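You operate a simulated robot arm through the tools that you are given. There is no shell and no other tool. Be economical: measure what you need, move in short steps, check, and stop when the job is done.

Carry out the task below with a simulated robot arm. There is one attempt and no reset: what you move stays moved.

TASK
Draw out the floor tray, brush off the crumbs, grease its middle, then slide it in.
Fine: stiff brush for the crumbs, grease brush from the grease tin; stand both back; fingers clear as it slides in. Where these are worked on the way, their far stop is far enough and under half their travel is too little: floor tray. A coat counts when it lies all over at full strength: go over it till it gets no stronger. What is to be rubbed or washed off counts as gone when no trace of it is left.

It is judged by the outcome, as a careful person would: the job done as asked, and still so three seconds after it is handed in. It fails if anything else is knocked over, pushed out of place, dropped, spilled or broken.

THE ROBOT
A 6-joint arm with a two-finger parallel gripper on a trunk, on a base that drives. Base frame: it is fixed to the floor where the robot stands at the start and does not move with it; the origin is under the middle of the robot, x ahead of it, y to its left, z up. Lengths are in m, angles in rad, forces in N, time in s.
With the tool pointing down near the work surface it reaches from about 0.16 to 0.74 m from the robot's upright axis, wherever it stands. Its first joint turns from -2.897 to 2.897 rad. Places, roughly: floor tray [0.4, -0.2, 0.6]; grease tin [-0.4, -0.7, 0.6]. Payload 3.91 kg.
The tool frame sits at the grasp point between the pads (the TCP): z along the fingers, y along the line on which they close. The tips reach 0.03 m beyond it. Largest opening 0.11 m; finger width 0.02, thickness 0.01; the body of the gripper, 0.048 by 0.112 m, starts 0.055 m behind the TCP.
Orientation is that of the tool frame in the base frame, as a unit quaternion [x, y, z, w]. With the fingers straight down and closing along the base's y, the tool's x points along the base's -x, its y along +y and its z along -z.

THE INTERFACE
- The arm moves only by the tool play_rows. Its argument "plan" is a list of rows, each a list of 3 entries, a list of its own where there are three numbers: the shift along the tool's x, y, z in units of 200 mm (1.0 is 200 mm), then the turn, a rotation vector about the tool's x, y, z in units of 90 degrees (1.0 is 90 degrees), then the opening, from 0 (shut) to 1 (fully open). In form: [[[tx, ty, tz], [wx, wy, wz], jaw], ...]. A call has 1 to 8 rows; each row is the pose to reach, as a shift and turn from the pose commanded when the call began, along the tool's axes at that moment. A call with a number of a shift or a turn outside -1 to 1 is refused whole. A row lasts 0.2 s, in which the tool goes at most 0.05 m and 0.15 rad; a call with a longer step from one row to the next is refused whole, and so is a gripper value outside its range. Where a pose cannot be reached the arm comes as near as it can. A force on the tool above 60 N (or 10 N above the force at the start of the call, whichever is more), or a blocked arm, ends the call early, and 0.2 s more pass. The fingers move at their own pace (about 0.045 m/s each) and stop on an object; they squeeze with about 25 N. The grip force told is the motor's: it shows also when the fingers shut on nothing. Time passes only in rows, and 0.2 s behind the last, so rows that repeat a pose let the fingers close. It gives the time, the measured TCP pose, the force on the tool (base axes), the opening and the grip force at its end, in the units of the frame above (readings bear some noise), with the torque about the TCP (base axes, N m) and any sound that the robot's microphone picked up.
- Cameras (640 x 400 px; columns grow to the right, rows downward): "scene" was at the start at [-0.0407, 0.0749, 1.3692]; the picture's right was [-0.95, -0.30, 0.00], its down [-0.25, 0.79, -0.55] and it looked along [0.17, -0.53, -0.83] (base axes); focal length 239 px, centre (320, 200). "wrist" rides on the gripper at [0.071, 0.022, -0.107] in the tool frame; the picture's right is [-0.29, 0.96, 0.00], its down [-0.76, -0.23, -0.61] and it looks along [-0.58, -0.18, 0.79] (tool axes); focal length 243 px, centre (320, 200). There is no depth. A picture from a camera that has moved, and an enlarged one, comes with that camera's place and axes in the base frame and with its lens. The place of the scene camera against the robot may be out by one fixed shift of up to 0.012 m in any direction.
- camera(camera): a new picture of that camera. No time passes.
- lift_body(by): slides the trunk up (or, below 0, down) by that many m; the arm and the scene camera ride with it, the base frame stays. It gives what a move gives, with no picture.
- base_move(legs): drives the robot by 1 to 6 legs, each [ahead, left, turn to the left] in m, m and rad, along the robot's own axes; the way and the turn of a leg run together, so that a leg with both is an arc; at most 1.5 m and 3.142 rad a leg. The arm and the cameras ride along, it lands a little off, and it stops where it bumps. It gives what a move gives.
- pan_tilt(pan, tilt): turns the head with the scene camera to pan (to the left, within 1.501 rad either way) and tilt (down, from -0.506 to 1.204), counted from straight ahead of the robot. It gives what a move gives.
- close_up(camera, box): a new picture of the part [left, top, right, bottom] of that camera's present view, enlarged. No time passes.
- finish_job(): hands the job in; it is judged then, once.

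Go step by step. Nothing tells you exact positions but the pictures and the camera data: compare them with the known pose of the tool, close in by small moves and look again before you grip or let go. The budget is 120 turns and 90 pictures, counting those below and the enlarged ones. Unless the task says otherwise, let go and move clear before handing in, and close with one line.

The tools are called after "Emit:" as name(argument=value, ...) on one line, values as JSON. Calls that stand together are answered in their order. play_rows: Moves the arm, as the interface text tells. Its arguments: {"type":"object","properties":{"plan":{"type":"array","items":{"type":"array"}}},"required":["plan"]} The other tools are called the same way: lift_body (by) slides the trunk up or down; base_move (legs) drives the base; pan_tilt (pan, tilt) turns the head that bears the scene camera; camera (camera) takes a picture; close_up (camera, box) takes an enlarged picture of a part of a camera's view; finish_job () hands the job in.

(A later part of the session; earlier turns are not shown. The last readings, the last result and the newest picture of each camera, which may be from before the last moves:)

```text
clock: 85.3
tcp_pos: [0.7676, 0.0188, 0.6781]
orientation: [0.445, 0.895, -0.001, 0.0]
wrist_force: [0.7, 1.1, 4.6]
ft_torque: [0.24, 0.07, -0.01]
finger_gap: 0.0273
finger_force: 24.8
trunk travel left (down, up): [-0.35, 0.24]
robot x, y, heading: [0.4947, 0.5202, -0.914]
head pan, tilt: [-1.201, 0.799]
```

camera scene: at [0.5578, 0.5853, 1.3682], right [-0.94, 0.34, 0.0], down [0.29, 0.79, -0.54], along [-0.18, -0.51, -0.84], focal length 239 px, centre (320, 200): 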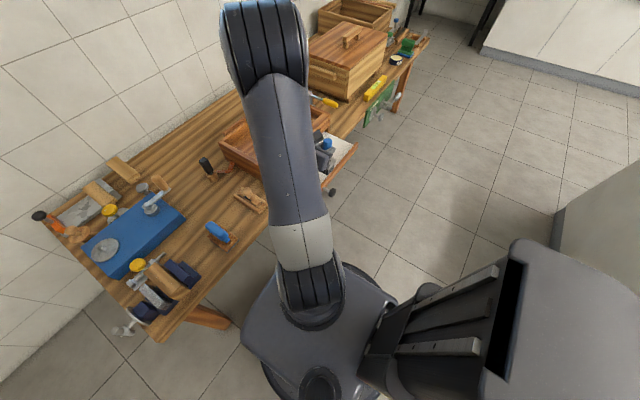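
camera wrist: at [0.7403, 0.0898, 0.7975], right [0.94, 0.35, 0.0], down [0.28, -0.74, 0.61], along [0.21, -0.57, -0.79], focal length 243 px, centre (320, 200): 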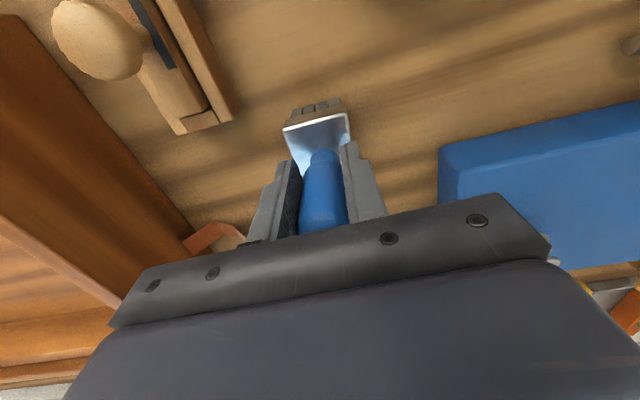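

Contact made; release and rise clear.

Emit:
play_rows(plan=[[[0, 0, 0], [0, 0, 0], 0.4], [[0, 0, 0], [0, 0, 0], 0.7], [[0, 0, 0], [0, 0, 0], 0.7], [[0, 0, -0.15], [0, 0, 0], 0.7], [[0, 0, -0.35], [0, 0, 0], 0.7], [[0, 0, -0.55], [0, 0, 0], 0.7], [[0, 0, -0.75], [0, 0, 0], 0.7]])

Emit:
play_rows(plan=[[[0.14, -0.18, 0], [0, 0, 0], 0.7], [[0.28, -0.36, 0], [0, 0, 0], 0.7], [[0.42, -0.54, 0], [0, 0, 0], 0.7], [[0.58, -0.7, 0], [0, 0, 0], 0.7], [[0.75, -0.8, 0], [0, 0, 0], 0.7], [[0.92, -0.9, 0], [0, 0, 0], 0.7]])

Emit:
camera(camera="wrist")

```text
clock: 86.9
tcp_pos: [0.7671, 0.0195, 0.827]
orientation: [0.445, 0.896, -0.002, 0.0]
wrist_force: [0.5, -0.3, -0.5]
ft_torque: [0.0, 0.02, 0.0]
finger_gap: 0.0769
finger_force: 0.1
trunk travel left (down, up): [-0.35, 0.24]
robot x, y, heading: [0.4995, 0.5194, -0.911]
head pan, tilt: [-1.201, 0.799]
```

```text
clock: 88.3
tcp_pos: [0.5133, 0.0578, 0.8277]
orientation: [0.444, 0.896, -0.001, -0.001]
wrist_force: [-0.2, -0.2, -0.1]
ft_torque: [-0.01, -0.02, 0.01]
finger_gap: 0.0772
finger_force: 0.0
trunk travel left (down, up): [-0.35, 0.24]
robot x, y, heading: [0.4991, 0.5188, -0.919]
head pan, tilt: [-1.201, 0.799]
```

```text
26 pictures are left
camera wrist: at [0.486, 0.1279, 0.9346], right [0.94, 0.35, 0.0], down [0.28, -0.74, 0.61], along [0.21, -0.57, -0.79], focal length 243 px, centre (320, 200)
```

wrist: 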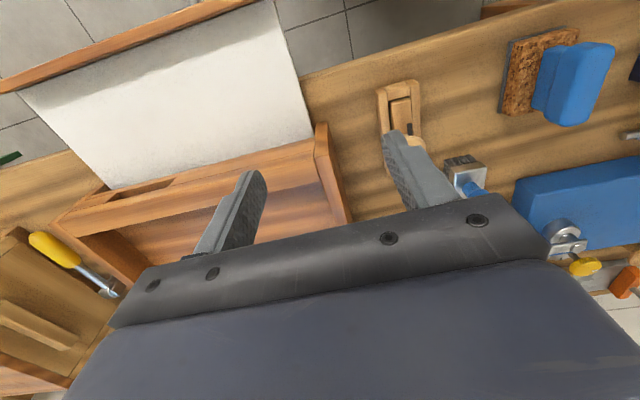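

Tray floor is clean and the brush stands in place. Next, go over the knob (expected near (0.336, 0.118)) to draw the tray fully out again.

Emit:
play_rows(plan=[[[0.16, -0.1, 0.06], [0, 0, 0], 0.7], [[0.32, -0.2, 0.12], [0, 0, 0], 0.7], [[0.48, -0.31, 0.2], [0, 0, 0], 0.7], [[0.63, -0.42, 0.28], [0, 0, 0], 0.7], [[0.776, -0.52, 0.4], [0, 0, 0], 0.7]])

Emit:
camera(camera="wrist")

```text
clock: 89.5
tcp_pos: [0.3326, 0.1182, 0.7467]
orientation: [0.445, 0.896, -0.001, 0.0]
wrist_force: [0.3, 0.0, 0.3]
ft_torque: [-0.01, 0.02, -0.01]
finger_gap: 0.0772
finger_force: 0.0
trunk travel left (down, up): [-0.35, 0.24]
robot x, y, heading: [0.4991, 0.5189, -0.916]
head pan, tilt: [-1.201, 0.799]
```

```text
25 pictures are left
camera wrist: at [0.308, 0.188, 0.8545], right [0.94, 0.35, 0.0], down [0.28, -0.74, 0.61], along [0.21, -0.57, -0.79], focal length 243 px, centre (320, 200)
```

wrist: 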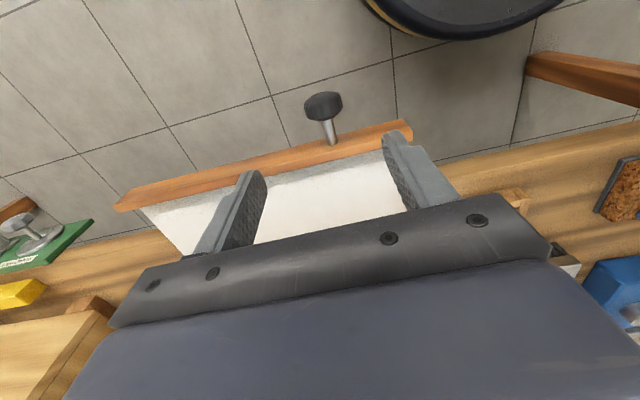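

Knob at (0.335, 0.121). Descend, grip, and draw out the remaining ~7 cm gently.

Emit:
play_rows(plan=[[[0.005, 0.02, 0.25], [0, 0, 0], 0.7], [[0.005, 0.02, 0.49], [0, 0, 0], 0.7], [[0.005, 0.02, 0.67], [0, 0, 0], 0.7], [[0.005, 0.02, 0.67], [0, 0, 0], 0.3], [[0.005, 0.02, 0.67], [0, 0, 0], 0.1], [[0.005, 0.02, 0.67], [0, 0, 0], 0.1], [[0.005, 0.02, 0.67], [0, 0, 0], 0.1]])

Emit:
play_rows(plan=[[[0.07, 0.003, 0], [0, 0, 0], 0.1], [[0.14, 0.005, 0], [0, 0, 0], 0.1], [[0.21, 0.007, 0], [0, 0, 0], 0.1], [[0.28, 0.009, 0], [0, 0, 0], 0.1], [[0.34, 0.01, 0], [0, 0, 0], 0.1]])

```text
refused: row 1 steps farther than a row can; nothing moved
```

```text
clock: 90.7
tcp_pos: [0.2965, 0.1748, 0.7484]
orientation: [0.444, 0.896, 0.0, 0.0]
wrist_force: [-0.1, 0.1, 0.9]
ft_torque: [0.01, -0.01, 0.02]
finger_gap: 0.0109
finger_force: 0.0
trunk travel left (down, up): [-0.35, 0.24]
robot x, y, heading: [0.4973, 0.5219, -0.915]
head pan, tilt: [-1.201, 0.799]
```

One call was refused and the next moved the empty hand only. I'll go back over the knob, descend and grip.

Emit:
play_rows(plan=[[[-0.17, 0, 0], [0, 0, 0], 0.7], [[-0.332, 0.005, 0], [0, 0, 0], 0.7], [[-0.332, 0.005, 0.2], [0, 0, 0], 0.7], [[-0.332, 0.005, 0.44], [0, 0, 0], 0.7], [[-0.332, 0.005, 0.67], [0, 0, 0], 0.7], [[-0.332, 0.005, 0.67], [0, 0, 0], 0.3], [[-0.332, 0.005, 0.67], [0, 0, 0], 0.1], [[-0.332, 0.005, 0.67], [0, 0, 0], 0.1]])

Emit:
play_rows(plan=[[[0, 0, 0], [0, 0, 0], 0.1], [[0, 0, 0], [0, 0, 0], 0.1]])

```text
clock: 92.5
tcp_pos: [0.3372, 0.1216, 0.6141]
orientation: [0.445, 0.896, -0.001, -0.001]
wrist_force: [-1.3, -0.9, -3.2]
ft_torque: [-0.21, -0.01, -0.29]
finger_gap: 0.0363
finger_force: 31.0
trunk travel left (down, up): [-0.35, 0.24]
robot x, y, heading: [0.4955, 0.5217, -0.917]
head pan, tilt: [-1.201, 0.799]
```

```text
clock: 93.1
tcp_pos: [0.3364, 0.121, 0.6137]
orientation: [0.446, 0.895, -0.001, 0.0]
wrist_force: [-2.2, -3.1, -5.0]
ft_torque: [-0.27, -0.07, -0.97]
finger_gap: 0.0363
finger_force: 45.3
trunk travel left (down, up): [-0.35, 0.24]
robot x, y, heading: [0.5008, 0.5222, -0.92]
head pan, tilt: [-1.201, 0.799]
```

Gripped with little side load. Pull out to the stop.

Emit:
play_rows(plan=[[[0.06, 0.002, 0], [0, 0, 0], 0.1], [[0.12, 0.004, 0], [0, 0, 0], 0.1], [[0.18, 0.006, 0], [0, 0, 0], 0.1], [[0.24, 0.008, 0], [0, 0, 0], 0.1], [[0.3, 0.009, 0], [0, 0, 0], 0.1], [[0.35, 0.01, 0], [0, 0, 0], 0.1]])

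```text
clock: 94.5
tcp_pos: [0.2953, 0.1771, 0.6143]
orientation: [0.445, 0.895, -0.001, 0.0]
wrist_force: [2.0, -6.4, -1.5]
ft_torque: [0.09, -0.2, -1.02]
finger_gap: 0.0362
finger_force: 44.9
trunk travel left (down, up): [-0.35, 0.24]
robot x, y, heading: [0.4933, 0.5187, -0.915]
head pan, tilt: [-1.201, 0.799]
```

The tray is fully out. Release, rise, and drive to the grease end: back off, go right along the bench, then in.

Emit:
play_rows(plan=[[[0, 0, 0], [0, 0, 0], 0.4], [[0, 0, 0], [0, 0, 0], 0.7], [[0, 0, -0.2], [0, 0, 0], 0.7], [[0, 0, -0.4], [0, 0, 0], 0.7], [[0, 0, -0.6], [0, 0, 0], 0.7], [[0, 0, -0.8], [0, 0, 0], 0.7], [[0, 0, -1.0], [0, 0, 0], 0.7]])

Emit:
base_move(legs=[[-0.3, 0, 0], [0, -1.357, 0], [0.23, 0, 0]])

Emit:
pan_tilt(pan=0.2, tilt=0.9)

Emit:
camera(camera="scene")

```text
clock: 96.1
tcp_pos: [0.2961, 0.1788, 0.8151]
orientation: [0.445, 0.895, -0.001, -0.001]
wrist_force: [-0.2, -0.3, -0.2]
ft_torque: [0.03, -0.05, 0.01]
finger_gap: 0.077
finger_force: 0.0
trunk travel left (down, up): [-0.35, 0.24]
robot x, y, heading: [0.4986, 0.5202, -0.917]
head pan, tilt: [-1.201, 0.799]
```

```text
clock: 105.9
tcp_pos: [-0.8291, -0.5905, 0.814]
orientation: [0.445, 0.895, -0.001, 0.0]
wrist_force: [-0.2, -0.2, 0.4]
ft_torque: [0.0, -0.02, 0.0]
finger_gap: 0.0771
finger_force: 0.0
trunk travel left (down, up): [-0.35, 0.24]
robot x, y, heading: [-0.6297, -0.2464, -0.92]
head pan, tilt: [-1.201, 0.799]
```

```text
clock: 107.4
tcp_pos: [-0.8294, -0.5906, 0.8145]
orientation: [0.445, 0.895, 0.0, 0.0]
wrist_force: [0.2, 0.5, 0.6]
ft_torque: [0.01, 0.0, -0.02]
finger_gap: 0.0769
finger_force: 0.0
trunk travel left (down, up): [-0.35, 0.24]
robot x, y, heading: [-0.6283, -0.247, -0.919]
head pan, tilt: [0.201, 0.901]
```

```text
24 pictures are left
camera scene: at [-0.4854, -0.1674, 1.3754], right [-0.66, -0.75, 0.0], down [-0.59, 0.52, -0.62], along [0.47, -0.41, -0.78], focal length 239 px, centre (320, 200)
```

scene: 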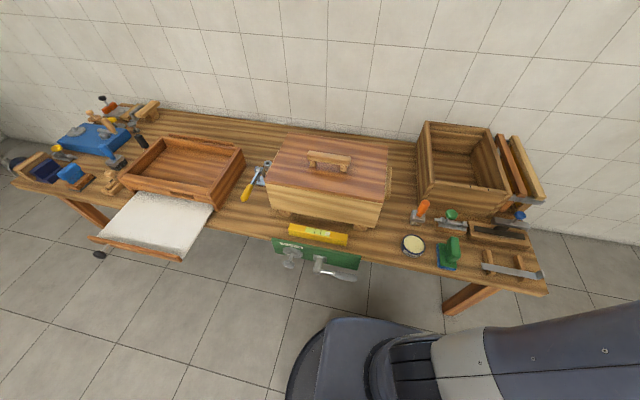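

Good overview: tray out and clean, brush standing. I'll enlarge the grease end.

Emit:
close_up(camera="scene", box=[380, 190, 480, 275])

Emit:
close_up(camera="scene", box=[80, 150, 230, 265])

```text
4.71 times, centred on (430, 232) of scene
camera zoom: at [-0.4854, -0.1674, 1.3754], right [-0.66, -0.75, 0.0], down [-0.59, 0.52, -0.62], along [0.47, -0.41, -0.78], focal length 1123 px, centre (-198, 47)
```

zoom: 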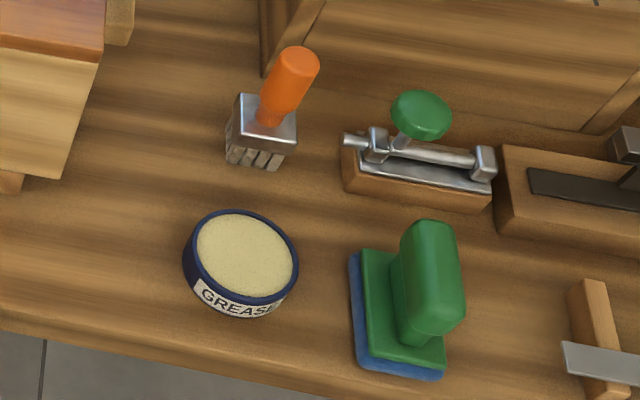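

```text
3.48 times, centred on (155, 208) of scene
camera zoom: at [-0.4854, -0.1674, 1.3754], right [-0.66, -0.75, 0.0], down [-0.59, 0.52, -0.62], along [0.47, -0.41, -0.78], focal length 830 px, centre (894, 174)
```

zoom: 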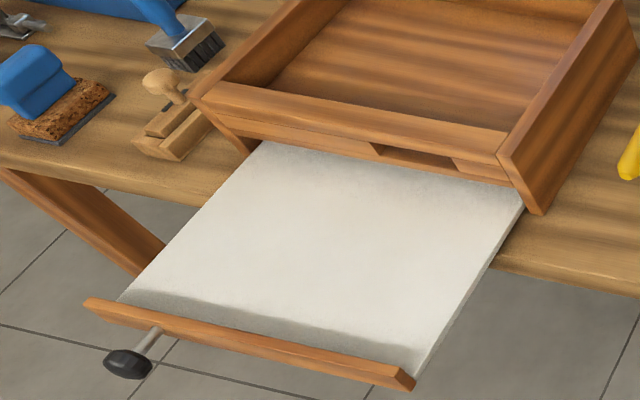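

The grease brush (orange, pale bristles) stands at about (-0.345, -0.777), tin at (-0.393, -0.684). I'll bring the hand above the brush, staying high.

Emit:
play_rows(plan=[[[-0.18, 0.11, 0], [0, 0, 0], 0.7], [[-0.36, 0.22, 0], [0, 0, 0], 0.7], [[-0.54, 0.33, 0], [0, 0, 0], 0.7], [[-0.72, 0.44, 0], [0, 0, 0], 0.7]])

Emit:
play_rows(plan=[[[-0.18, 0.11, 0], [0, 0, 0], 0.7], [[-0.36, 0.22, 0], [0, 0, 0], 0.7], [[-0.54, 0.33, 0], [0, 0, 0], 0.7], [[-0.72, 0.44, 0], [0, 0, 0], 0.7]])

Emit:
play_rows(plan=[[[-0.12, 0.15, 0], [0, 0, 0], 0.7], [[-0.24, 0.3, 0], [0, 0, 0], 0.7], [[-0.36, 0.4, 0], [0, 0, 0], 0.7], [[-0.5, 0.49, 0], [0, 0, 0], 0.7]])

Emit:
camera(camera="wrist")

```text
clock: 108.4
tcp_pos: [-0.6717, -0.6513, 0.8136]
orientation: [0.446, 0.895, 0.0, 0.0]
wrist_force: [0.4, 1.1, 1.0]
ft_torque: [0.03, 0.0, 0.0]
finger_gap: 0.0771
finger_force: 0.1
trunk travel left (down, up): [-0.35, 0.24]
robot x, y, heading: [-0.6226, -0.2448, -0.921]
head pan, tilt: [0.201, 0.901]
```

```text
clock: 109.4
tcp_pos: [-0.5143, -0.7132, 0.8139]
orientation: [0.446, 0.895, -0.001, 0.0]
wrist_force: [-0.3, 0.5, -0.5]
ft_torque: [-0.02, 0.03, 0.04]
finger_gap: 0.0771
finger_force: 0.3
trunk travel left (down, up): [-0.35, 0.24]
robot x, y, heading: [-0.6248, -0.2484, -0.923]
head pan, tilt: [0.201, 0.901]
```

```text
clock: 110.4
tcp_pos: [-0.3748, -0.735, 0.8116]
orientation: [0.446, 0.895, -0.001, 0.0]
wrist_force: [0.5, -0.3, 0.1]
ft_torque: [-0.02, 0.01, 0.02]
finger_gap: 0.0771
finger_force: 0.1
trunk travel left (down, up): [-0.35, 0.24]
robot x, y, heading: [-0.6256, -0.2444, -0.921]
head pan, tilt: [0.201, 0.901]
```

```text
21 pictures are left
camera wrist: at [-0.4022, -0.6645, 0.9202], right [0.94, 0.35, 0.0], down [0.28, -0.74, 0.61], along [0.21, -0.57, -0.79], focal length 243 px, centre (320, 200)
```

wrist: 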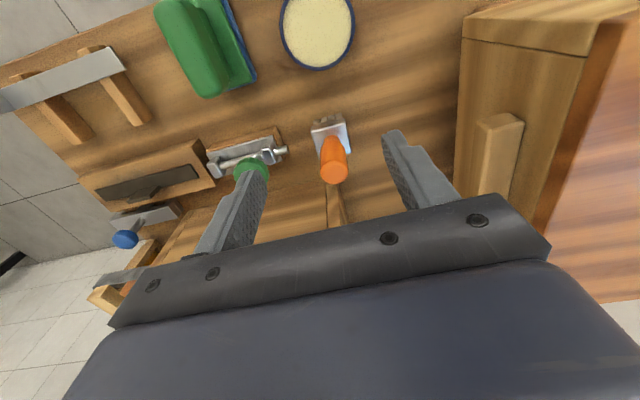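

Grease brush at (-0.349, -0.772). Shift over it, descend to z≈0.68 and grip, with the jaws narrower to clear the green knob.

Emit:
play_rows(plan=[[[-0.2255, -0.008, 0], [0, 0, 0], 0.55], [[-0.2255, -0.008, 0.22], [0, 0, 0], 0.55], [[-0.2255, -0.008, 0.44], [0, 0, 0], 0.55], [[-0.2255, -0.008, 0.66], [0, 0, 0], 0.55], [[-0.2255, -0.008, 0.67], [0, 0, 0], 0.3], [[-0.2255, -0.008, 0.67], [0, 0, 0], 0], [[-0.2255, -0.008, 0.67], [0, 0, 0], 0], [[-0.2255, -0.008, 0.67], [0, 0, 0], 0]])

Emit:
camera(camera="wrist")

```text
clock: 112.2
tcp_pos: [-0.3504, -0.7706, 0.6784]
orientation: [0.445, 0.895, 0.0, -0.001]
wrist_force: [0.2, 0.0, -0.3]
ft_torque: [0.03, 0.01, 0.01]
finger_gap: 0.0246
finger_force: 25.0
trunk travel left (down, up): [-0.35, 0.24]
robot x, y, heading: [-0.6257, -0.2485, -0.917]
head pan, tilt: [0.201, 0.901]
```

```text
20 pictures are left
camera wrist: at [-0.3771, -0.7006, 0.7864], right [0.94, 0.35, 0.0], down [0.28, -0.74, 0.61], along [0.21, -0.57, -0.79], focal length 243 px, centre (320, 200)
```

wrist: 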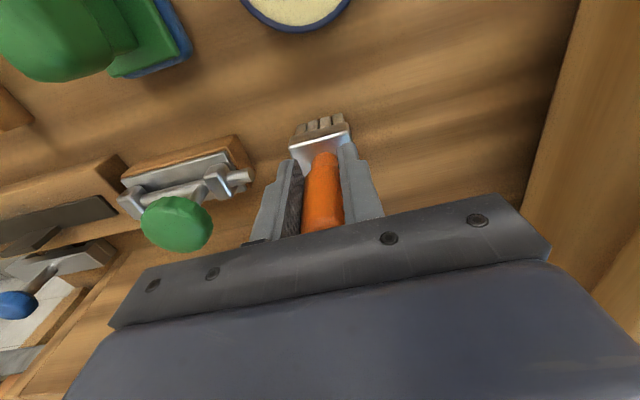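

Grip is 24.6 mm and the handle seems a few mm deeper than the pads' centre. I'll open, shift 7 mm inward and close again.

Emit:
play_rows(plan=[[[0, 0, 0], [0, 0, 0], 0.5], [[0, 0, 0], [0, 0, 0], 0.5], [[-0.035, 0, 0], [0, 0, 0], 0.5], [[-0.035, 0, 0], [0, 0, 0], 0], [[-0.035, 0, 0], [0, 0, 0], 0], [[-0.035, 0, 0], [0, 0, 0], 0], [[-0.035, 0, 0], [0, 0, 0], 0]])

Emit:
camera(camera="wrist")

```text
clock: 113.8
tcp_pos: [-0.3458, -0.7756, 0.6799]
orientation: [0.446, 0.895, 0.0, 0.0]
wrist_force: [-0.3, 0.3, 0.0]
ft_torque: [-0.01, -0.01, -0.03]
finger_gap: 0.0291
finger_force: 25.5
trunk travel left (down, up): [-0.35, 0.24]
robot x, y, heading: [-0.6238, -0.2456, -0.919]
head pan, tilt: [0.201, 0.901]
```

```text
19 pictures are left
camera wrist: at [-0.3726, -0.7065, 0.7867], right [0.94, 0.35, 0.0], down [0.28, -0.74, 0.61], along [0.21, -0.57, -0.79], focal length 243 px, centre (320, 200)
```

wrist: 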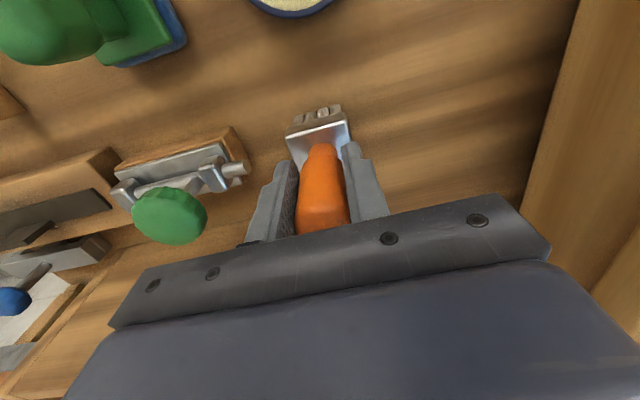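

Better, 29.1 mm. I'll move 4 mm further to centre it fully (the earlier slip began from an off-centre grip).

Emit:
play_rows(plan=[[[0, 0, 0], [0, 0, 0], 0.45], [[0, 0, 0], [0, 0, 0], 0.45], [[-0.025, 0, 0.01], [0, 0, 0], 0.45], [[-0.025, 0, 0.01], [0, 0, 0], 0], [[-0.025, 0, 0.01], [0, 0, 0], 0], [[-0.025, 0, 0.01], [0, 0, 0], 0], [[-0.025, 0, 0.01], [0, 0, 0], 0]])

```text
clock: 115.4
tcp_pos: [-0.3427, -0.7807, 0.6773]
orientation: [0.445, 0.896, -0.001, 0.0]
wrist_force: [0.4, -0.8, 2.4]
ft_torque: [-0.02, -0.07, -0.06]
finger_gap: 0.0289
finger_force: 24.7
trunk travel left (down, up): [-0.35, 0.24]
robot x, y, heading: [-0.6259, -0.2456, -0.921]
head pan, tilt: [0.201, 0.901]
```

Centred grip (plateau at 29 mm). Lift and carry over the grease tin, then check alignment.

Emit:
play_rows(plan=[[[0, 0, -0.22], [0, 0, 0], 0], [[0, 0, -0.44], [0, 0, 0], 0], [[0.18, 0.025, -0.44], [0, 0, 0], 0], [[0.36, 0.05, -0.44], [0, 0, 0], 0], [[0.554, 0.077, -0.44], [0, 0, 0], 0], [[0.554, 0.077, -0.35], [0, 0, 0], 0]])

Emit:
close_up(camera="scene", box=[360, 180, 480, 275])

Emit:
camera(camera="wrist")

```text
clock: 116.8
tcp_pos: [-0.3993, -0.6825, 0.7481]
orientation: [0.446, 0.895, 0.0, 0.0]
wrist_force: [0.0, 0.5, -1.6]
ft_torque: [0.01, 0.0, 0.05]
finger_gap: 0.0289
finger_force: 24.6
trunk travel left (down, up): [-0.35, 0.24]
robot x, y, heading: [-0.6268, -0.2475, -0.916]
head pan, tilt: [0.201, 0.901]
```

```text
4.21 times, centred on (420, 228) of scene
camera zoom: at [-0.4855, -0.1671, 1.3754], right [-0.66, -0.75, 0.0], down [-0.59, 0.52, -0.62], along [0.47, -0.41, -0.78], focal length 1004 px, centre (-101, 84)
```

zoom: 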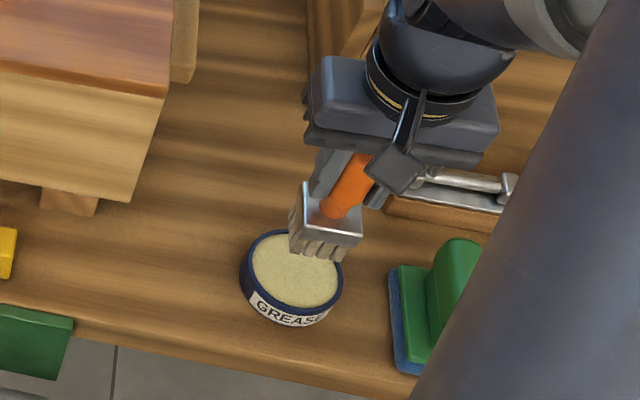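

```text
17 pictures are left
camera wrist: at [-0.4255, -0.6124, 0.8551], right [0.94, 0.35, 0.0], down [0.28, -0.74, 0.61], along [0.21, -0.57, -0.79], focal length 243 px, centre (320, 200)
```

wrist: 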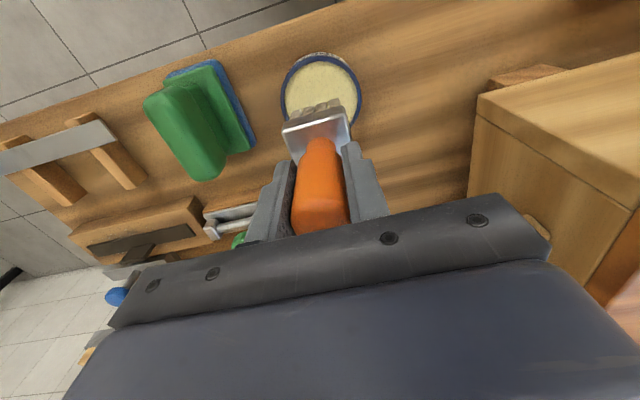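

Tin centre about (-0.401, -0.677). Lower the brush into the grease, feeling for contact.

Emit:
play_rows(plan=[[[0.017, 0.006, 0.1], [0, 0, 0], 0], [[0.017, 0.006, 0.18], [0, 0, 0], 0], [[0.017, 0.006, 0.21], [0, 0, 0], 0], [[0.017, 0.006, 0.225], [0, 0, 0], 0]])

```text
clock: 117.8
tcp_pos: [-0.3996, -0.6798, 0.7045]
orientation: [0.445, 0.895, -0.001, 0.0]
wrist_force: [-1.1, 2.3, 13.0]
ft_torque: [0.33, 0.03, -0.02]
finger_gap: 0.029
finger_force: 25.1
trunk travel left (down, up): [-0.35, 0.24]
robot x, y, heading: [-0.6237, -0.2478, -0.92]
head pan, tilt: [0.201, 0.901]
```

Contact at 13 N; the brush is in the grease. Hold a moment, lift, then back off and drive left to the tray.

Emit:
play_rows(plan=[[[0.01, 0, 0], [0, 0, 0], 0], [[-0.01, 0, 0], [0, 0, 0], 0], [[0, 0, 0], [0, 0, 0], 0], [[0, 0, -0.2], [0, 0, 0], 0], [[0, 0, -0.4], [0, 0, 0], 0], [[0, 0, -0.58], [0, 0, 0], 0]])

Emit:
close_up(camera="scene", box=[370, 170, 470, 265])

Emit:
base_move(legs=[[-0.2, 0, 0], [0, 0.85, 0]])

Emit:
camera(camera="wrist")

```text
clock: 119.2
tcp_pos: [-0.4002, -0.6787, 0.8193]
orientation: [0.446, 0.895, -0.002, 0.0]
wrist_force: [-0.4, 0.3, -0.5]
ft_torque: [0.02, 0.02, 0.0]
finger_gap: 0.0288
finger_force: 24.8
trunk travel left (down, up): [-0.35, 0.24]
robot x, y, heading: [-0.6276, -0.245, -0.92]
head pan, tilt: [0.201, 0.901]
```

```text
4.21 times, centred on (420, 218) of scene
camera zoom: at [-0.4852, -0.1675, 1.3753], right [-0.66, -0.75, 0.0], down [-0.59, 0.52, -0.62], along [0.47, -0.41, -0.78], focal length 1004 px, centre (-101, 126)
```

zoom: 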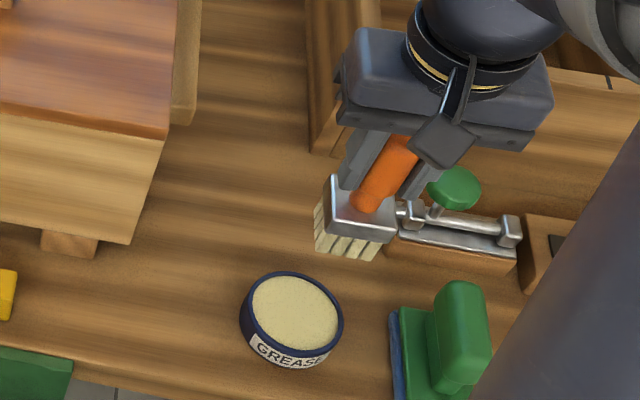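

```text
clock: 124.9
tcp_pos: [0.1554, -0.0073, 0.8185]
orientation: [0.448, 0.894, -0.001, 0.0]
wrist_force: [0.2, 0.2, -0.6]
ft_torque: [0.01, -0.03, 0.0]
finger_gap: 0.029
finger_force: 24.8
trunk travel left (down, up): [-0.35, 0.24]
robot x, y, heading: [-0.0698, 0.4283, -0.926]
head pan, tilt: [0.201, 0.901]
```

```text
15 pictures are left
camera wrist: at [0.1287, 0.0626, 0.926], right [0.94, 0.34, 0.0], down [0.27, -0.75, 0.61], along [0.21, -0.57, -0.79], focal length 243 px, centre (320, 200)
```

wrist: 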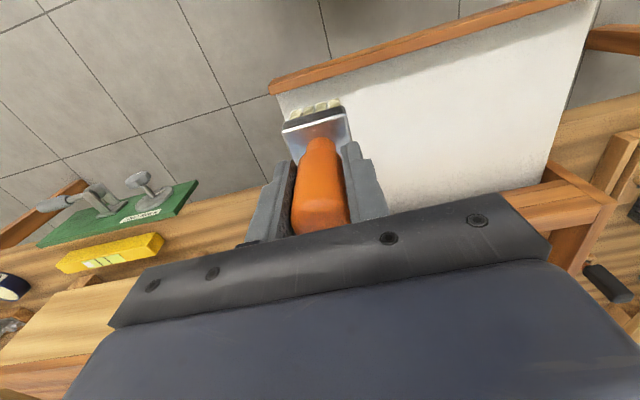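

The bristles carry grease and the tin stayed put. Now carry the brush over the back-left of the tray's middle, then lower to feel the floor.

Emit:
play_rows(plan=[[[-0.16, 0.167, 0], [0, 0, 0], 0], [[-0.32, 0.333, 0], [0, 0, 0], 0], [[-0.48, 0.5, 0], [0, 0, 0], 0], [[-0.64, 0.667, 0], [0, 0, 0], 0], [[-0.8, 0.833, 0], [0, 0, 0], 0], [[-0.94, 0.99, 0], [0, 0, 0], 0]])

Emit:
play_rows(plan=[[[0, 0, 0.24], [0, 0, 0], 0], [[0, 0, 0.46], [0, 0, 0], 0], [[0, 0, 0.57], [0, 0, 0], 0], [[0, 0, 0.6], [0, 0, 0], 0], [[0, 0, 0.615], [0, 0, 0], 0]])

Emit:
camera(camera="wrist")

```text
clock: 126.3
tcp_pos: [0.4264, -0.0383, 0.8184]
orientation: [0.449, 0.894, 0.0, -0.001]
wrist_force: [-1.1, 1.0, -0.6]
ft_torque: [-0.01, -0.02, -0.02]
finger_gap: 0.029
finger_force: 25.1
trunk travel left (down, up): [-0.35, 0.24]
robot x, y, heading: [-0.0671, 0.4274, -0.927]
head pan, tilt: [0.201, 0.901]
```

```text
clock: 126.9
tcp_pos: [0.4292, -0.0405, 0.7658]
orientation: [0.448, 0.894, -0.005, 0.013]
wrist_force: [-5.7, 6.4, 32.6]
ft_torque: [-0.01, 0.0, 0.01]
finger_gap: 0.0288
finger_force: 24.7
trunk travel left (down, up): [-0.35, 0.24]
robot x, y, heading: [-0.0715, 0.424, -0.929]
head pan, tilt: [0.201, 0.901]
stopped in row 2: the force on the tool passed its limit (the readings are from after the stop); the commanded pose is now the measured one
```

```text
14 pictures are left
camera wrist: at [0.4007, 0.031, 0.8717], right [0.94, 0.34, 0.01], down [0.26, -0.73, 0.63], along [0.22, -0.59, -0.78], focal length 243 px, centre (320, 200)
```

wrist: 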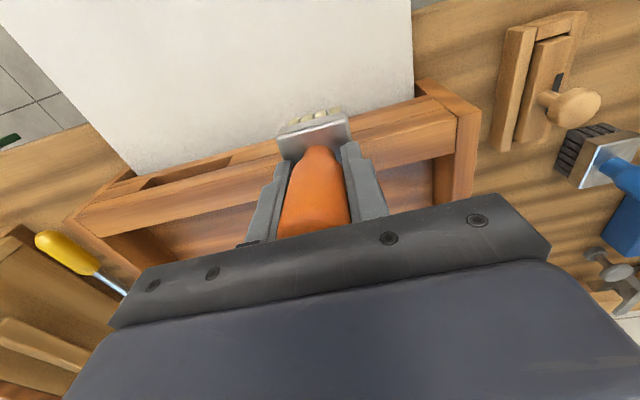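

The brush touched the frame's top edge, so I'm too far back. I'll rise, move 4 cm outward, and lower again.

Emit:
play_rows(plan=[[[0, 0, -0.12], [0, 0, 0], 0], [[0.1, 0, -0.12], [0, 0, 0], 0], [[0.22, 0, -0.12], [0, 0, 0], 0], [[0.22, 0, -0.12], [0, 0, 0], 0]])

Emit:
close_up(camera="wrist", box=[180, 40, 460, 240])

```text
clock: 127.9
tcp_pos: [0.4032, -0.0066, 0.7824]
orientation: [0.448, 0.894, -0.004, 0.008]
wrist_force: [0.4, -0.2, -0.8]
ft_torque: [-0.01, -0.02, -0.01]
finger_gap: 0.029
finger_force: 24.7
trunk travel left (down, up): [-0.35, 0.24]
robot x, y, heading: [-0.072, 0.4278, -0.925]
head pan, tilt: [0.201, 0.901]
```

```text
2.00 times, centred on (320, 140) of wrist
camera zoom: at [0.3748, 0.0656, 0.8886], right [0.94, 0.34, 0.01], down [0.26, -0.74, 0.62], along [0.21, -0.58, -0.78], focal length 485 px, centre (320, 320)
```

zoom: 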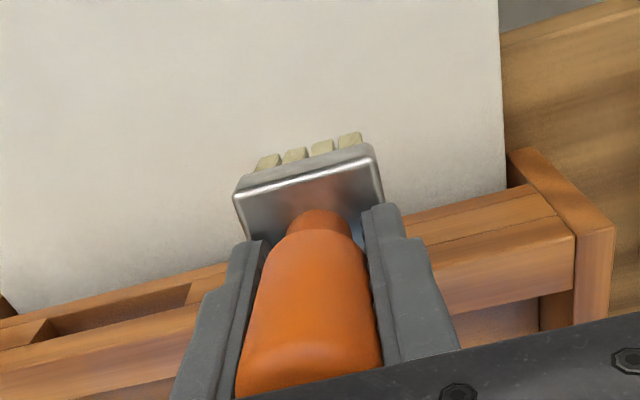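

Clear of the frame now. Lower to the tray floor by feel.

Emit:
play_rows(plan=[[[0, 0, 0.2], [0, 0, 0], 0], [[0, 0, 0.36], [0, 0, 0], 0], [[0, 0, 0.39], [0, 0, 0], 0], [[0, 0, 0.41], [0, 0, 0], 0], [[0, 0, 0.43], [0, 0, 0], 0]])

```text
clock: 129.1
tcp_pos: [0.403, -0.0077, 0.6959]
orientation: [0.448, 0.894, -0.004, 0.007]
wrist_force: [0.0, 0.7, -0.1]
ft_torque: [0.03, 0.0, 0.01]
finger_gap: 0.029
finger_force: 24.9
trunk travel left (down, up): [-0.35, 0.24]
robot x, y, heading: [-0.0699, 0.4265, -0.925]
head pan, tilt: [0.201, 0.901]
```

Emit:
play_rows(plan=[[[0, 0, 0.012], [0, 0, 0], 0], [[0, 0, 0.022], [0, 0, 0], 0]])

```text
clock: 129.7
tcp_pos: [0.4037, -0.0077, 0.6915]
orientation: [0.448, 0.894, -0.003, 0.008]
wrist_force: [0.0, 0.5, 0.2]
ft_torque: [0.01, 0.02, 0.01]
finger_gap: 0.0291
finger_force: 24.9
trunk travel left (down, up): [-0.35, 0.24]
robot x, y, heading: [-0.0709, 0.4258, -0.926]
head pan, tilt: [0.201, 0.901]
```

Emit:
play_rows(plan=[[[0, 0, 0.012], [0, 0, 0], 0], [[0, 0, 0.022], [0, 0, 0], 0]])

```text
clock: 130.3
tcp_pos: [0.4037, -0.0076, 0.6873]
orientation: [0.449, 0.894, -0.004, 0.007]
wrist_force: [-0.1, -0.1, 0.3]
ft_torque: [-0.03, 0.02, -0.03]
finger_gap: 0.029
finger_force: 25.5
trunk travel left (down, up): [-0.35, 0.24]
robot x, y, heading: [-0.0694, 0.4275, -0.927]
head pan, tilt: [0.201, 0.901]
```

Emit:
play_rows(plan=[[[0, 0, 0.01], [0, 0, 0], 0], [[0, 0, 0.02], [0, 0, 0], 0], [[0, 0, 0.025], [0, 0, 0], 0]])

Emit:
camera(camera="wrist")

```text
clock: 131.1
tcp_pos: [0.4031, -0.0066, 0.6813]
orientation: [0.447, 0.894, -0.003, 0.007]
wrist_force: [-0.7, 0.5, 1.1]
ft_torque: [-0.01, 0.01, 0.04]
finger_gap: 0.0289
finger_force: 25.2
trunk travel left (down, up): [-0.35, 0.24]
robot x, y, heading: [-0.0707, 0.4258, -0.929]
head pan, tilt: [0.201, 0.901]
```

```text
12 pictures are left
camera wrist: at [0.3762, 0.0638, 0.7886], right [0.94, 0.34, 0.01], down [0.26, -0.74, 0.62], along [0.21, -0.58, -0.78], focal length 243 px, centre (320, 200)
```

wrist: 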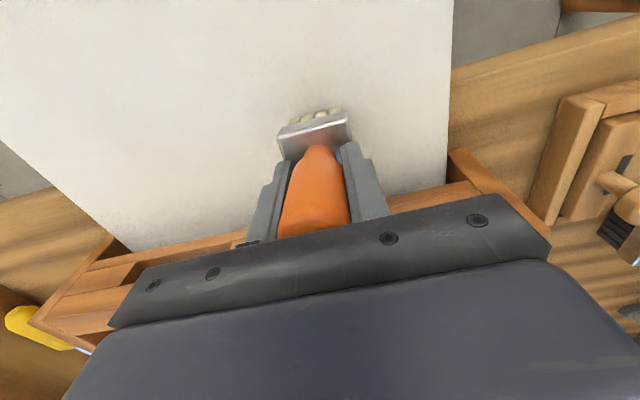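

Contact now; the block is seated against the fingertips, which is steady. Begin strokes along the bench, stepping only outward so the tray isn't pushed in.

Emit:
play_rows(plan=[[[0, -0.2, 0.012], [0, 0, 0], 0], [[0, -0.44, 0.012], [0, 0, 0], 0], [[0, -0.68, 0.012], [0, 0, 0], 0], [[0, -0.92, 0.012], [0, 0, 0], 0], [[0.1, -0.92, 0.012], [0, 0, 0], 0], [[0.1, -0.68, 0.012], [0, 0, 0], 0], [[0.1, -0.44, 0.012], [0, 0, 0], 0], [[0.1, -0.2, 0.012], [0, 0, 0], 0]])

Emit:
camera(camera="wrist")

```text
clock: 132.9
tcp_pos: [0.3593, -0.0154, 0.6793]
orientation: [0.447, 0.894, -0.003, 0.007]
wrist_force: [-0.2, 0.2, -1.1]
ft_torque: [0.01, -0.01, 0.0]
finger_gap: 0.0289
finger_force: 24.7
trunk travel left (down, up): [-0.35, 0.24]
robot x, y, heading: [-0.0683, 0.4234, -0.925]
head pan, tilt: [0.201, 0.901]
```

```text
11 pictures are left
camera wrist: at [0.3324, 0.0562, 0.7855], right [0.94, 0.34, 0.01], down [0.26, -0.74, 0.62], along [0.21, -0.58, -0.79], focal length 243 px, centre (320, 200)
```

wrist: 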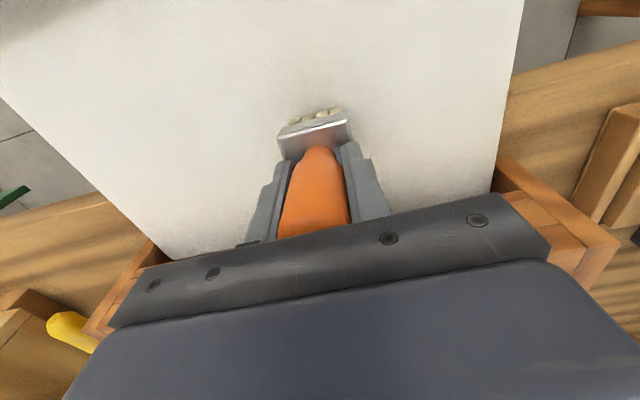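

No force and no mark: the bristles aren't pressing yet. Lower further by feel.

Emit:
play_rows(plan=[[[0, 0, 0.01], [0, 0, 0], 0], [[0, 0, 0.02], [0, 0, 0], 0]])

Emit:
play_rows(plan=[[[0, 0, 0.01], [0, 0, 0], 0], [[0, 0, 0.015], [0, 0, 0], 0]])

```text
clock: 133.5
tcp_pos: [0.3607, -0.0143, 0.6792]
orientation: [0.448, 0.894, -0.004, 0.009]
wrist_force: [0.6, 0.1, 18.2]
ft_torque: [0.19, 0.23, -0.02]
finger_gap: 0.0291
finger_force: 24.7
trunk travel left (down, up): [-0.35, 0.24]
robot x, y, heading: [-0.0715, 0.4267, -0.926]
head pan, tilt: [0.201, 0.901]
```

```text
clock: 134.1
tcp_pos: [0.3598, -0.0158, 0.6778]
orientation: [0.447, 0.894, -0.005, 0.01]
wrist_force: [2.5, 1.3, 43.3]
ft_torque: [0.43, 0.41, -0.01]
finger_gap: 0.0291
finger_force: 25.1
trunk travel left (down, up): [-0.35, 0.24]
robot x, y, heading: [-0.0671, 0.4228, -0.925]
head pan, tilt: [0.201, 0.901]
```

Now firm. I'll ease to about 8 N and restart the strokes from the back row.

Emit:
play_rows(plan=[[[-0.1, 0.19, -0.08], [0, 0, 0], 0], [[-0.1, 0.19, -0.02], [0, 0, 0], 0], [[-0.1, -0.04, -0.02], [0, 0, 0], 0], [[-0.1, -0.28, -0.02], [0, 0, 0], 0], [[-0.1, -0.52, -0.02], [0, 0, 0], 0], [[-0.1, -0.74, -0.02], [0, 0, 0], 0], [[0, -0.74, -0.02], [0, 0, 0], 0], [[0, -0.52, -0.02], [0, 0, 0], 0]])

Emit:
camera(camera="wrist")

```text
clock: 135.9
tcp_pos: [0.2747, -0.0778, 0.6778]
orientation: [0.449, 0.893, -0.005, 0.008]
wrist_force: [-3.6, -2.0, 18.9]
ft_torque: [0.08, 0.51, 0.09]
finger_gap: 0.0289
finger_force: 24.5
trunk travel left (down, up): [-0.35, 0.24]
robot x, y, heading: [-0.0701, 0.4251, -0.929]
head pan, tilt: [0.201, 0.901]
```

```text
10 pictures are left
camera wrist: at [0.2471, -0.0064, 0.7838], right [0.94, 0.34, 0.01], down [0.26, -0.74, 0.62], along [0.22, -0.58, -0.78], focal length 243 px, centre (320, 200)
```

wrist: 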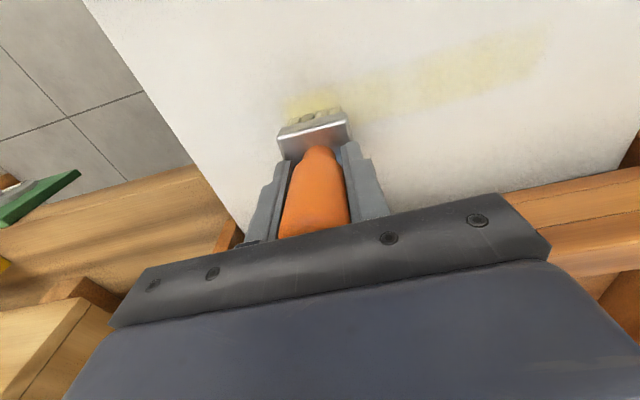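

Grease is going on, pale yellow. Continue the strokes row by row toward the front.

Emit:
play_rows(plan=[[[0, 0.24, -0.004], [0, 0, 0], 0], [[0, 0.48, -0.004], [0, 0, 0], 0], [[0, 0.72, -0.004], [0, 0, 0], 0], [[0.1, 0.72, -0.004], [0, 0, 0], 0], [[0.1, 0.48, -0.004], [0, 0, 0], 0], [[0.1, 0.24, -0.004], [0, 0, 0], 0], [[0.1, 0, -0.004], [0, 0, 0], 0], [[0.1, -0.12, -0.004], [0, 0, 0], 0]])

Emit:
play_rows(plan=[[[0.1, 0, 0], [0, 0, 0], 0], [[0.1, 0.24, 0], [0, 0, 0], 0], [[0.1, 0.48, 0], [0, 0, 0], 0], [[0.1, 0.72, 0], [0, 0, 0], 0], [[0.1, 0.84, 0], [0, 0, 0], 0], [[0.2, 0.84, 0], [0, 0, 0], 0], [[0.2, 0.6, 0], [0, 0, 0], 0], [[0.2, 0.36, 0], [0, 0, 0], 0]])

Emit:
play_rows(plan=[[[0, -0.2, 0], [0, 0, 0], 0], [[0, -0.36, 0], [0, 0, 0], 0], [[0.1, -0.36, 0], [0, 0, 0], 0], [[0.1, -0.12, 0], [0, 0, 0], 0], [[0.1, 0.12, 0], [0, 0, 0], 0], [[0.1, 0.36, 0], [0, 0, 0], 0], [[0.1, 0.48, 0], [0, 0, 0], 0], [[0.1, 0.48, 0], [0, 0, 0], 0]])

Emit:
camera(camera="wrist")

```text
clock: 137.7
tcp_pos: [0.2444, -0.0756, 0.677]
orientation: [0.448, 0.894, -0.004, 0.007]
wrist_force: [1.2, 2.9, 10.3]
ft_torque: [0.28, 0.1, -0.03]
finger_gap: 0.0291
finger_force: 24.5
trunk travel left (down, up): [-0.35, 0.24]
robot x, y, heading: [-0.0704, 0.4227, -0.926]
head pan, tilt: [0.201, 0.901]
```

```text
clock: 139.5
tcp_pos: [0.2788, -0.0012, 0.6783]
orientation: [0.448, 0.894, -0.004, 0.007]
wrist_force: [2.0, 1.7, 16.2]
ft_torque: [0.32, 0.13, -0.06]
finger_gap: 0.029
finger_force: 25.2
trunk travel left (down, up): [-0.35, 0.24]
robot x, y, heading: [-0.0728, 0.4269, -0.928]
head pan, tilt: [0.201, 0.901]
```

```text
clock: 141.3
tcp_pos: [0.342, 0.0732, 0.6779]
orientation: [0.448, 0.894, -0.003, 0.007]
wrist_force: [-6.6, -2.4, 18.7]
ft_torque: [0.04, 0.59, 0.09]
finger_gap: 0.0286
finger_force: 24.7
trunk travel left (down, up): [-0.35, 0.24]
robot x, y, heading: [-0.072, 0.4263, -0.93]
head pan, tilt: [0.201, 0.901]
```

```text
9 pictures are left
camera wrist: at [0.3143, 0.1445, 0.7835], right [0.94, 0.34, 0.01], down [0.26, -0.74, 0.62], along [0.21, -0.58, -0.78], focal length 243 px, centre (320, 200)
```

wrist: 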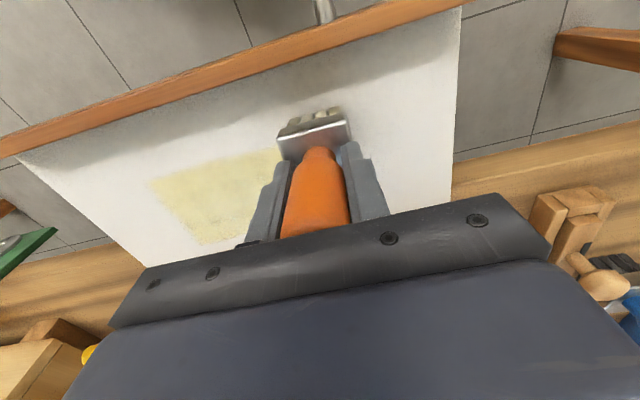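

A distinct rectangular middle zone (s 0.15–0.34, n -0.235…-0.147) takes the grease. I'll go over it a second time, lifting for the return.

Emit:
play_rows(plan=[[[-0.12, 0, -0.1], [0, 0, 0], 0], [[-0.28, 0, -0.1], [0, 0, 0], 0], [[-0.42, 0, -0.1], [0, 0, 0], 0], [[-0.42, 0, 0], [0, 0, 0], 0], [[-0.42, -0.22, 0], [0, 0, 0], 0], [[-0.42, -0.46, 0], [0, 0, 0], 0], [[-0.42, -0.7, 0], [0, 0, 0], 0], [[-0.42, -0.88, 0], [0, 0, 0], 0]])

Emit:
play_rows(plan=[[[0.1, 0, 0], [0, 0, 0], 0], [[0.1, 0.24, 0], [0, 0, 0], 0], [[0.1, 0.48, 0], [0, 0, 0], 0], [[0.1, 0.72, 0], [0, 0, 0], 0], [[0.1, 0.88, 0], [0, 0, 0], 0], [[0.2, 0.88, 0], [0, 0, 0], 0], [[0.2, 0.64, 0], [0, 0, 0], 0], [[0.2, 0.4, 0], [0, 0, 0], 0]])

Emit:
play_rows(plan=[[[0, -0.24, 0], [0, 0, 0], 0], [[0, -0.46, 0], [0, 0, 0], 0], [[0.1, -0.46, 0], [0, 0, 0], 0], [[0.1, -0.22, 0], [0, 0, 0], 0], [[0.1, 0.02, 0], [0, 0, 0], 0], [[0.1, 0.26, 0], [0, 0, 0], 0], [[0.1, 0.4, 0], [0, 0, 0], 0], [[0.2, 0.5, -0.15], [0, 0, 0], 0]])

Emit:
close_up(camera="wrist", box=[20, 0, 480, 290])

```text
clock: 143.1
tcp_pos: [0.2536, -0.0997, 0.6775]
orientation: [0.448, 0.894, -0.003, 0.007]
wrist_force: [-0.2, 0.8, -0.1]
ft_torque: [0.0, 0.03, -0.01]
finger_gap: 0.029
finger_force: 24.6
trunk travel left (down, up): [-0.35, 0.24]
robot x, y, heading: [-0.0674, 0.4235, -0.923]
head pan, tilt: [0.201, 0.901]
```

```text
clock: 144.9
tcp_pos: [0.2923, -0.0194, 0.6788]
orientation: [0.448, 0.894, -0.004, 0.007]
wrist_force: [-1.0, 0.4, 0.4]
ft_torque: [-0.06, 0.13, 0.01]
finger_gap: 0.0288
finger_force: 24.7
trunk travel left (down, up): [-0.35, 0.24]
robot x, y, heading: [-0.0692, 0.427, -0.925]
head pan, tilt: [0.201, 0.901]
```

```text
clock: 146.7
tcp_pos: [0.3491, 0.0731, 0.7064]
orientation: [0.449, 0.894, -0.004, 0.006]
wrist_force: [0.7, -0.2, -0.9]
ft_torque: [-0.01, 0.01, 0.01]
finger_gap: 0.029
finger_force: 24.7
trunk travel left (down, up): [-0.35, 0.24]
robot x, y, heading: [-0.0686, 0.4285, -0.923]
head pan, tilt: [0.201, 0.901]
```

```text
1.38 times, centred on (250, 145) of wrist
camera zoom: at [0.3213, 0.1443, 0.8131], right [0.94, 0.34, 0.0], down [0.26, -0.74, 0.62], along [0.21, -0.58, -0.79], focal length 335 px, centre (417, 276)
```

zoom: 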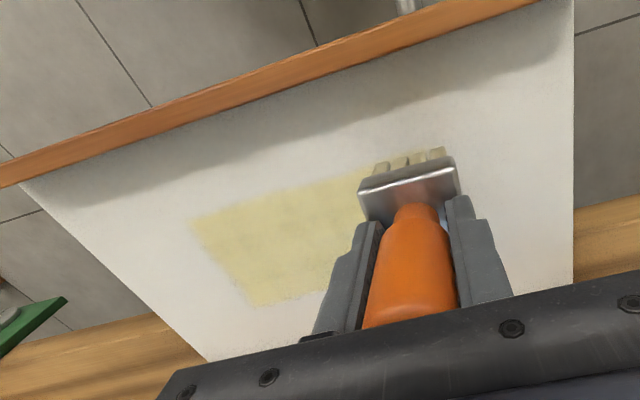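

The zone shows a coat; contact was light, so I'll go over a third time pressing slightly more and compare strength.

Emit:
play_rows(plan=[[[-0.2, 0, 0], [0, 0, 0], 0], [[-0.39, 0, 0], [0, 0, 0], 0], [[-0.39, 0, 0.12], [0, 0, 0], 0], [[-0.39, 0, 0.154], [0, 0, 0], 0], [[-0.39, -0.24, 0.154], [0, 0, 0], 0], [[-0.39, -0.48, 0.154], [0, 0, 0], 0], [[-0.39, -0.72, 0.154], [0, 0, 0], 0], [[-0.39, -0.92, 0.154], [0, 0, 0], 0]])

Emit:
play_rows(plan=[[[0.1, 0, 0], [0, 0, 0], 0], [[0.1, 0.24, 0], [0, 0, 0], 0], [[0.1, 0.48, 0], [0, 0, 0], 0], [[0.1, 0.72, 0], [0, 0, 0], 0], [[0.1, 0.9, 0], [0, 0, 0], 0], [[0.2, 0.9, 0], [0, 0, 0], 0], [[0.2, 0.66, 0], [0, 0, 0], 0], [[0.2, 0.42, 0], [0, 0, 0], 0]])

Emit:
play_rows(plan=[[[0, -0.24, 0], [0, 0, 0], 0], [[0, -0.48, 0], [0, 0, 0], 0], [[0.1, -0.48, 0], [0, 0, 0], 0], [[0.1, -0.24, 0], [0, 0, 0], 0], [[0.1, 0, 0], [0, 0, 0], 0], [[0.1, 0.24, 0], [0, 0, 0], 0], [[0.1, 0.42, 0], [0, 0, 0], 0], [[0.2, 0.5, -0.15], [0, 0, 0], 0]])

Emit:
close_up(camera="wrist", box=[20, 0, 480, 290])

```text
clock: 148.5
tcp_pos: [0.2481, -0.1002, 0.6762]
orientation: [0.448, 0.894, -0.003, 0.007]
wrist_force: [-0.8, 0.5, 1.1]
ft_torque: [-0.04, 0.13, 0.02]
finger_gap: 0.0291
finger_force: 24.8
trunk travel left (down, up): [-0.35, 0.24]
robot x, y, heading: [-0.0689, 0.4265, -0.927]
head pan, tilt: [0.201, 0.901]
```

```text
clock: 150.3
tcp_pos: [0.2912, -0.0175, 0.6766]
orientation: [0.447, 0.894, -0.004, 0.007]
wrist_force: [2.8, 2.9, 19.5]
ft_torque: [0.37, 0.16, -0.1]
finger_gap: 0.0291
finger_force: 24.5
trunk travel left (down, up): [-0.35, 0.24]
robot x, y, heading: [-0.0677, 0.4265, -0.926]
head pan, tilt: [0.201, 0.901]
```

```text
clock: 152.1
tcp_pos: [0.3478, 0.0755, 0.7053]
orientation: [0.448, 0.894, -0.003, 0.006]
wrist_force: [-0.1, -0.3, -1.3]
ft_torque: [0.02, 0.03, 0.02]
finger_gap: 0.0289
finger_force: 24.6
trunk travel left (down, up): [-0.35, 0.24]
robot x, y, heading: [-0.0694, 0.4273, -0.93]
head pan, tilt: [0.201, 0.901]
```

```text
1.38 times, centred on (250, 145) of wrist
camera zoom: at [0.3207, 0.1457, 0.8112], right [0.94, 0.34, 0.0], down [0.26, -0.74, 0.62], along [0.21, -0.58, -0.79], focal length 335 px, centre (417, 276)
```

zoom: 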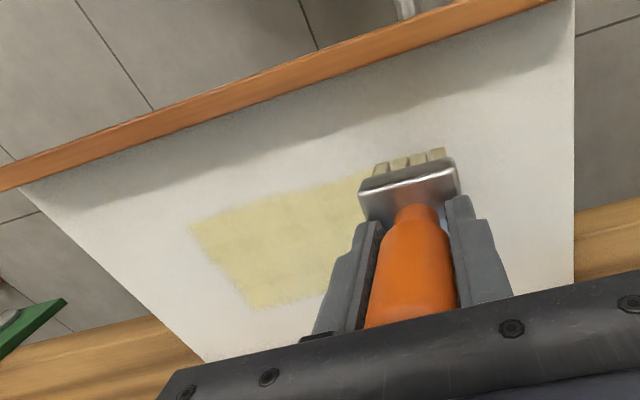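

The coat is even; one more pass pressing a little firmer to be sure it gets no stronger, then I'll move aside and inspect the whole zone.

Emit:
play_rows(plan=[[[-0.2, 0.02, 0], [0, 0, 0], 0], [[-0.41, 0.04, 0], [0, 0, 0], 0], [[-0.41, 0.04, 0.12], [0, 0, 0], 0], [[-0.41, 0.04, 0.16], [0, 0, 0], 0], [[-0.41, -0.2, 0.16], [0, 0, 0], 0], [[-0.41, -0.44, 0.162], [0, 0, 0], 0], [[-0.41, -0.68, 0.164], [0, 0, 0], 0], [[-0.41, -0.92, 0.166], [0, 0, 0], 0]])

Emit:
play_rows(plan=[[[0.1, 0, 0], [0, 0, 0], 0], [[0.1, 0.24, -0.002], [0, 0, 0], 0], [[0.1, 0.48, -0.004], [0, 0, 0], 0], [[0.1, 0.72, -0.006], [0, 0, 0], 0], [[0.1, 0.93, -0.006], [0, 0, 0], 0], [[0.2, 0.93, -0.006], [0, 0, 0], 0], [[0.2, 0.69, -0.006], [0, 0, 0], 0], [[0.2, 0.45, -0.005], [0, 0, 0], 0]])

Emit:
play_rows(plan=[[[0, -0.24, 0], [0, 0, 0], 0], [[0, -0.48, 0.003], [0, 0, 0], 0], [[0.1, -0.48, 0.003], [0, 0, 0], 0], [[0.1, -0.24, 0], [0, 0, 0], 0], [[0.1, 0, 0], [0, 0, 0], 0], [[0.1, 0.24, 0], [0, 0, 0], 0], [[0.1, 0.46, 0], [0, 0, 0], 0], [[0.1, 0.48, -0.2], [0, 0, 0], 0]])

Emit:
play_rows(plan=[[[0, 0.15, -0.15], [0, 0, 0], 0], [[0.05, 0.35, -0.25], [0, 0, 0], 0], [[0.1, 0.55, -0.35], [0, 0, 0], 0]])

Emit:
close_up(camera="wrist", box=[0, 0, 400, 250])

```text
clock: 153.9
tcp_pos: [0.2509, -0.1017, 0.6773]
orientation: [0.447, 0.895, -0.005, 0.009]
wrist_force: [6.6, 5.6, 32.8]
ft_torque: [0.58, 0.19, -0.12]
finger_gap: 0.0291
finger_force: 25.1
trunk travel left (down, up): [-0.35, 0.24]
robot x, y, heading: [-0.0672, 0.4259, -0.93]
head pan, tilt: [0.201, 0.901]
```

```text
clock: 155.7
tcp_pos: [0.2974, -0.0139, 0.6775]
orientation: [0.447, 0.895, -0.004, 0.007]
wrist_force: [6.2, 4.8, 29.7]
ft_torque: [0.74, -0.01, -0.19]
finger_gap: 0.0289
finger_force: 25.3
trunk travel left (down, up): [-0.35, 0.24]
robot x, y, heading: [-0.0698, 0.4224, -0.927]
head pan, tilt: [0.201, 0.901]
```

```text
clock: 157.5
tcp_pos: [0.3637, 0.061, 0.7116]
orientation: [0.447, 0.894, -0.003, 0.006]
wrist_force: [0.0, 0.1, -0.7]
ft_torque: [0.0, 0.01, 0.0]
finger_gap: 0.0289
finger_force: 24.8
trunk travel left (down, up): [-0.35, 0.24]
robot x, y, heading: [-0.0674, 0.4251, -0.924]
head pan, tilt: [0.201, 0.901]
```

```text
clock: 158.3
tcp_pos: [0.4391, 0.1405, 0.7834]
orientation: [0.448, 0.894, -0.003, 0.007]
wrist_force: [-0.1, -0.1, -1.2]
ft_torque: [0.02, -0.02, -0.01]
finger_gap: 0.0289
finger_force: 25.0
trunk travel left (down, up): [-0.35, 0.24]
robot x, y, heading: [-0.0684, 0.4238, -0.931]
head pan, tilt: [0.201, 0.901]
```

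```text
1.60 times, centred on (200, 125) of wrist
camera zoom: at [0.4116, 0.2124, 0.8898], right [0.94, 0.34, 0.0], down [0.26, -0.74, 0.62], along [0.21, -0.58, -0.79], focal length 388 px, centre (512, 320)
```

zoom: 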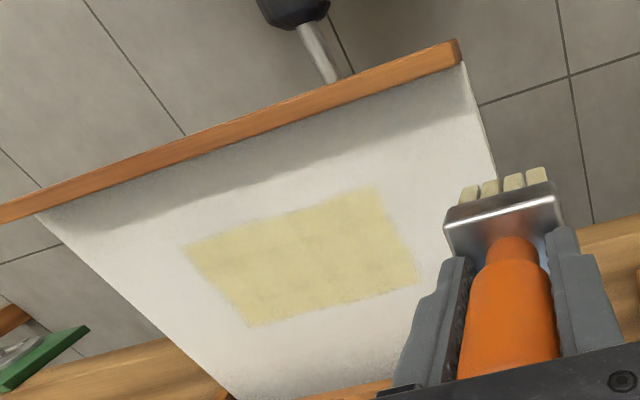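

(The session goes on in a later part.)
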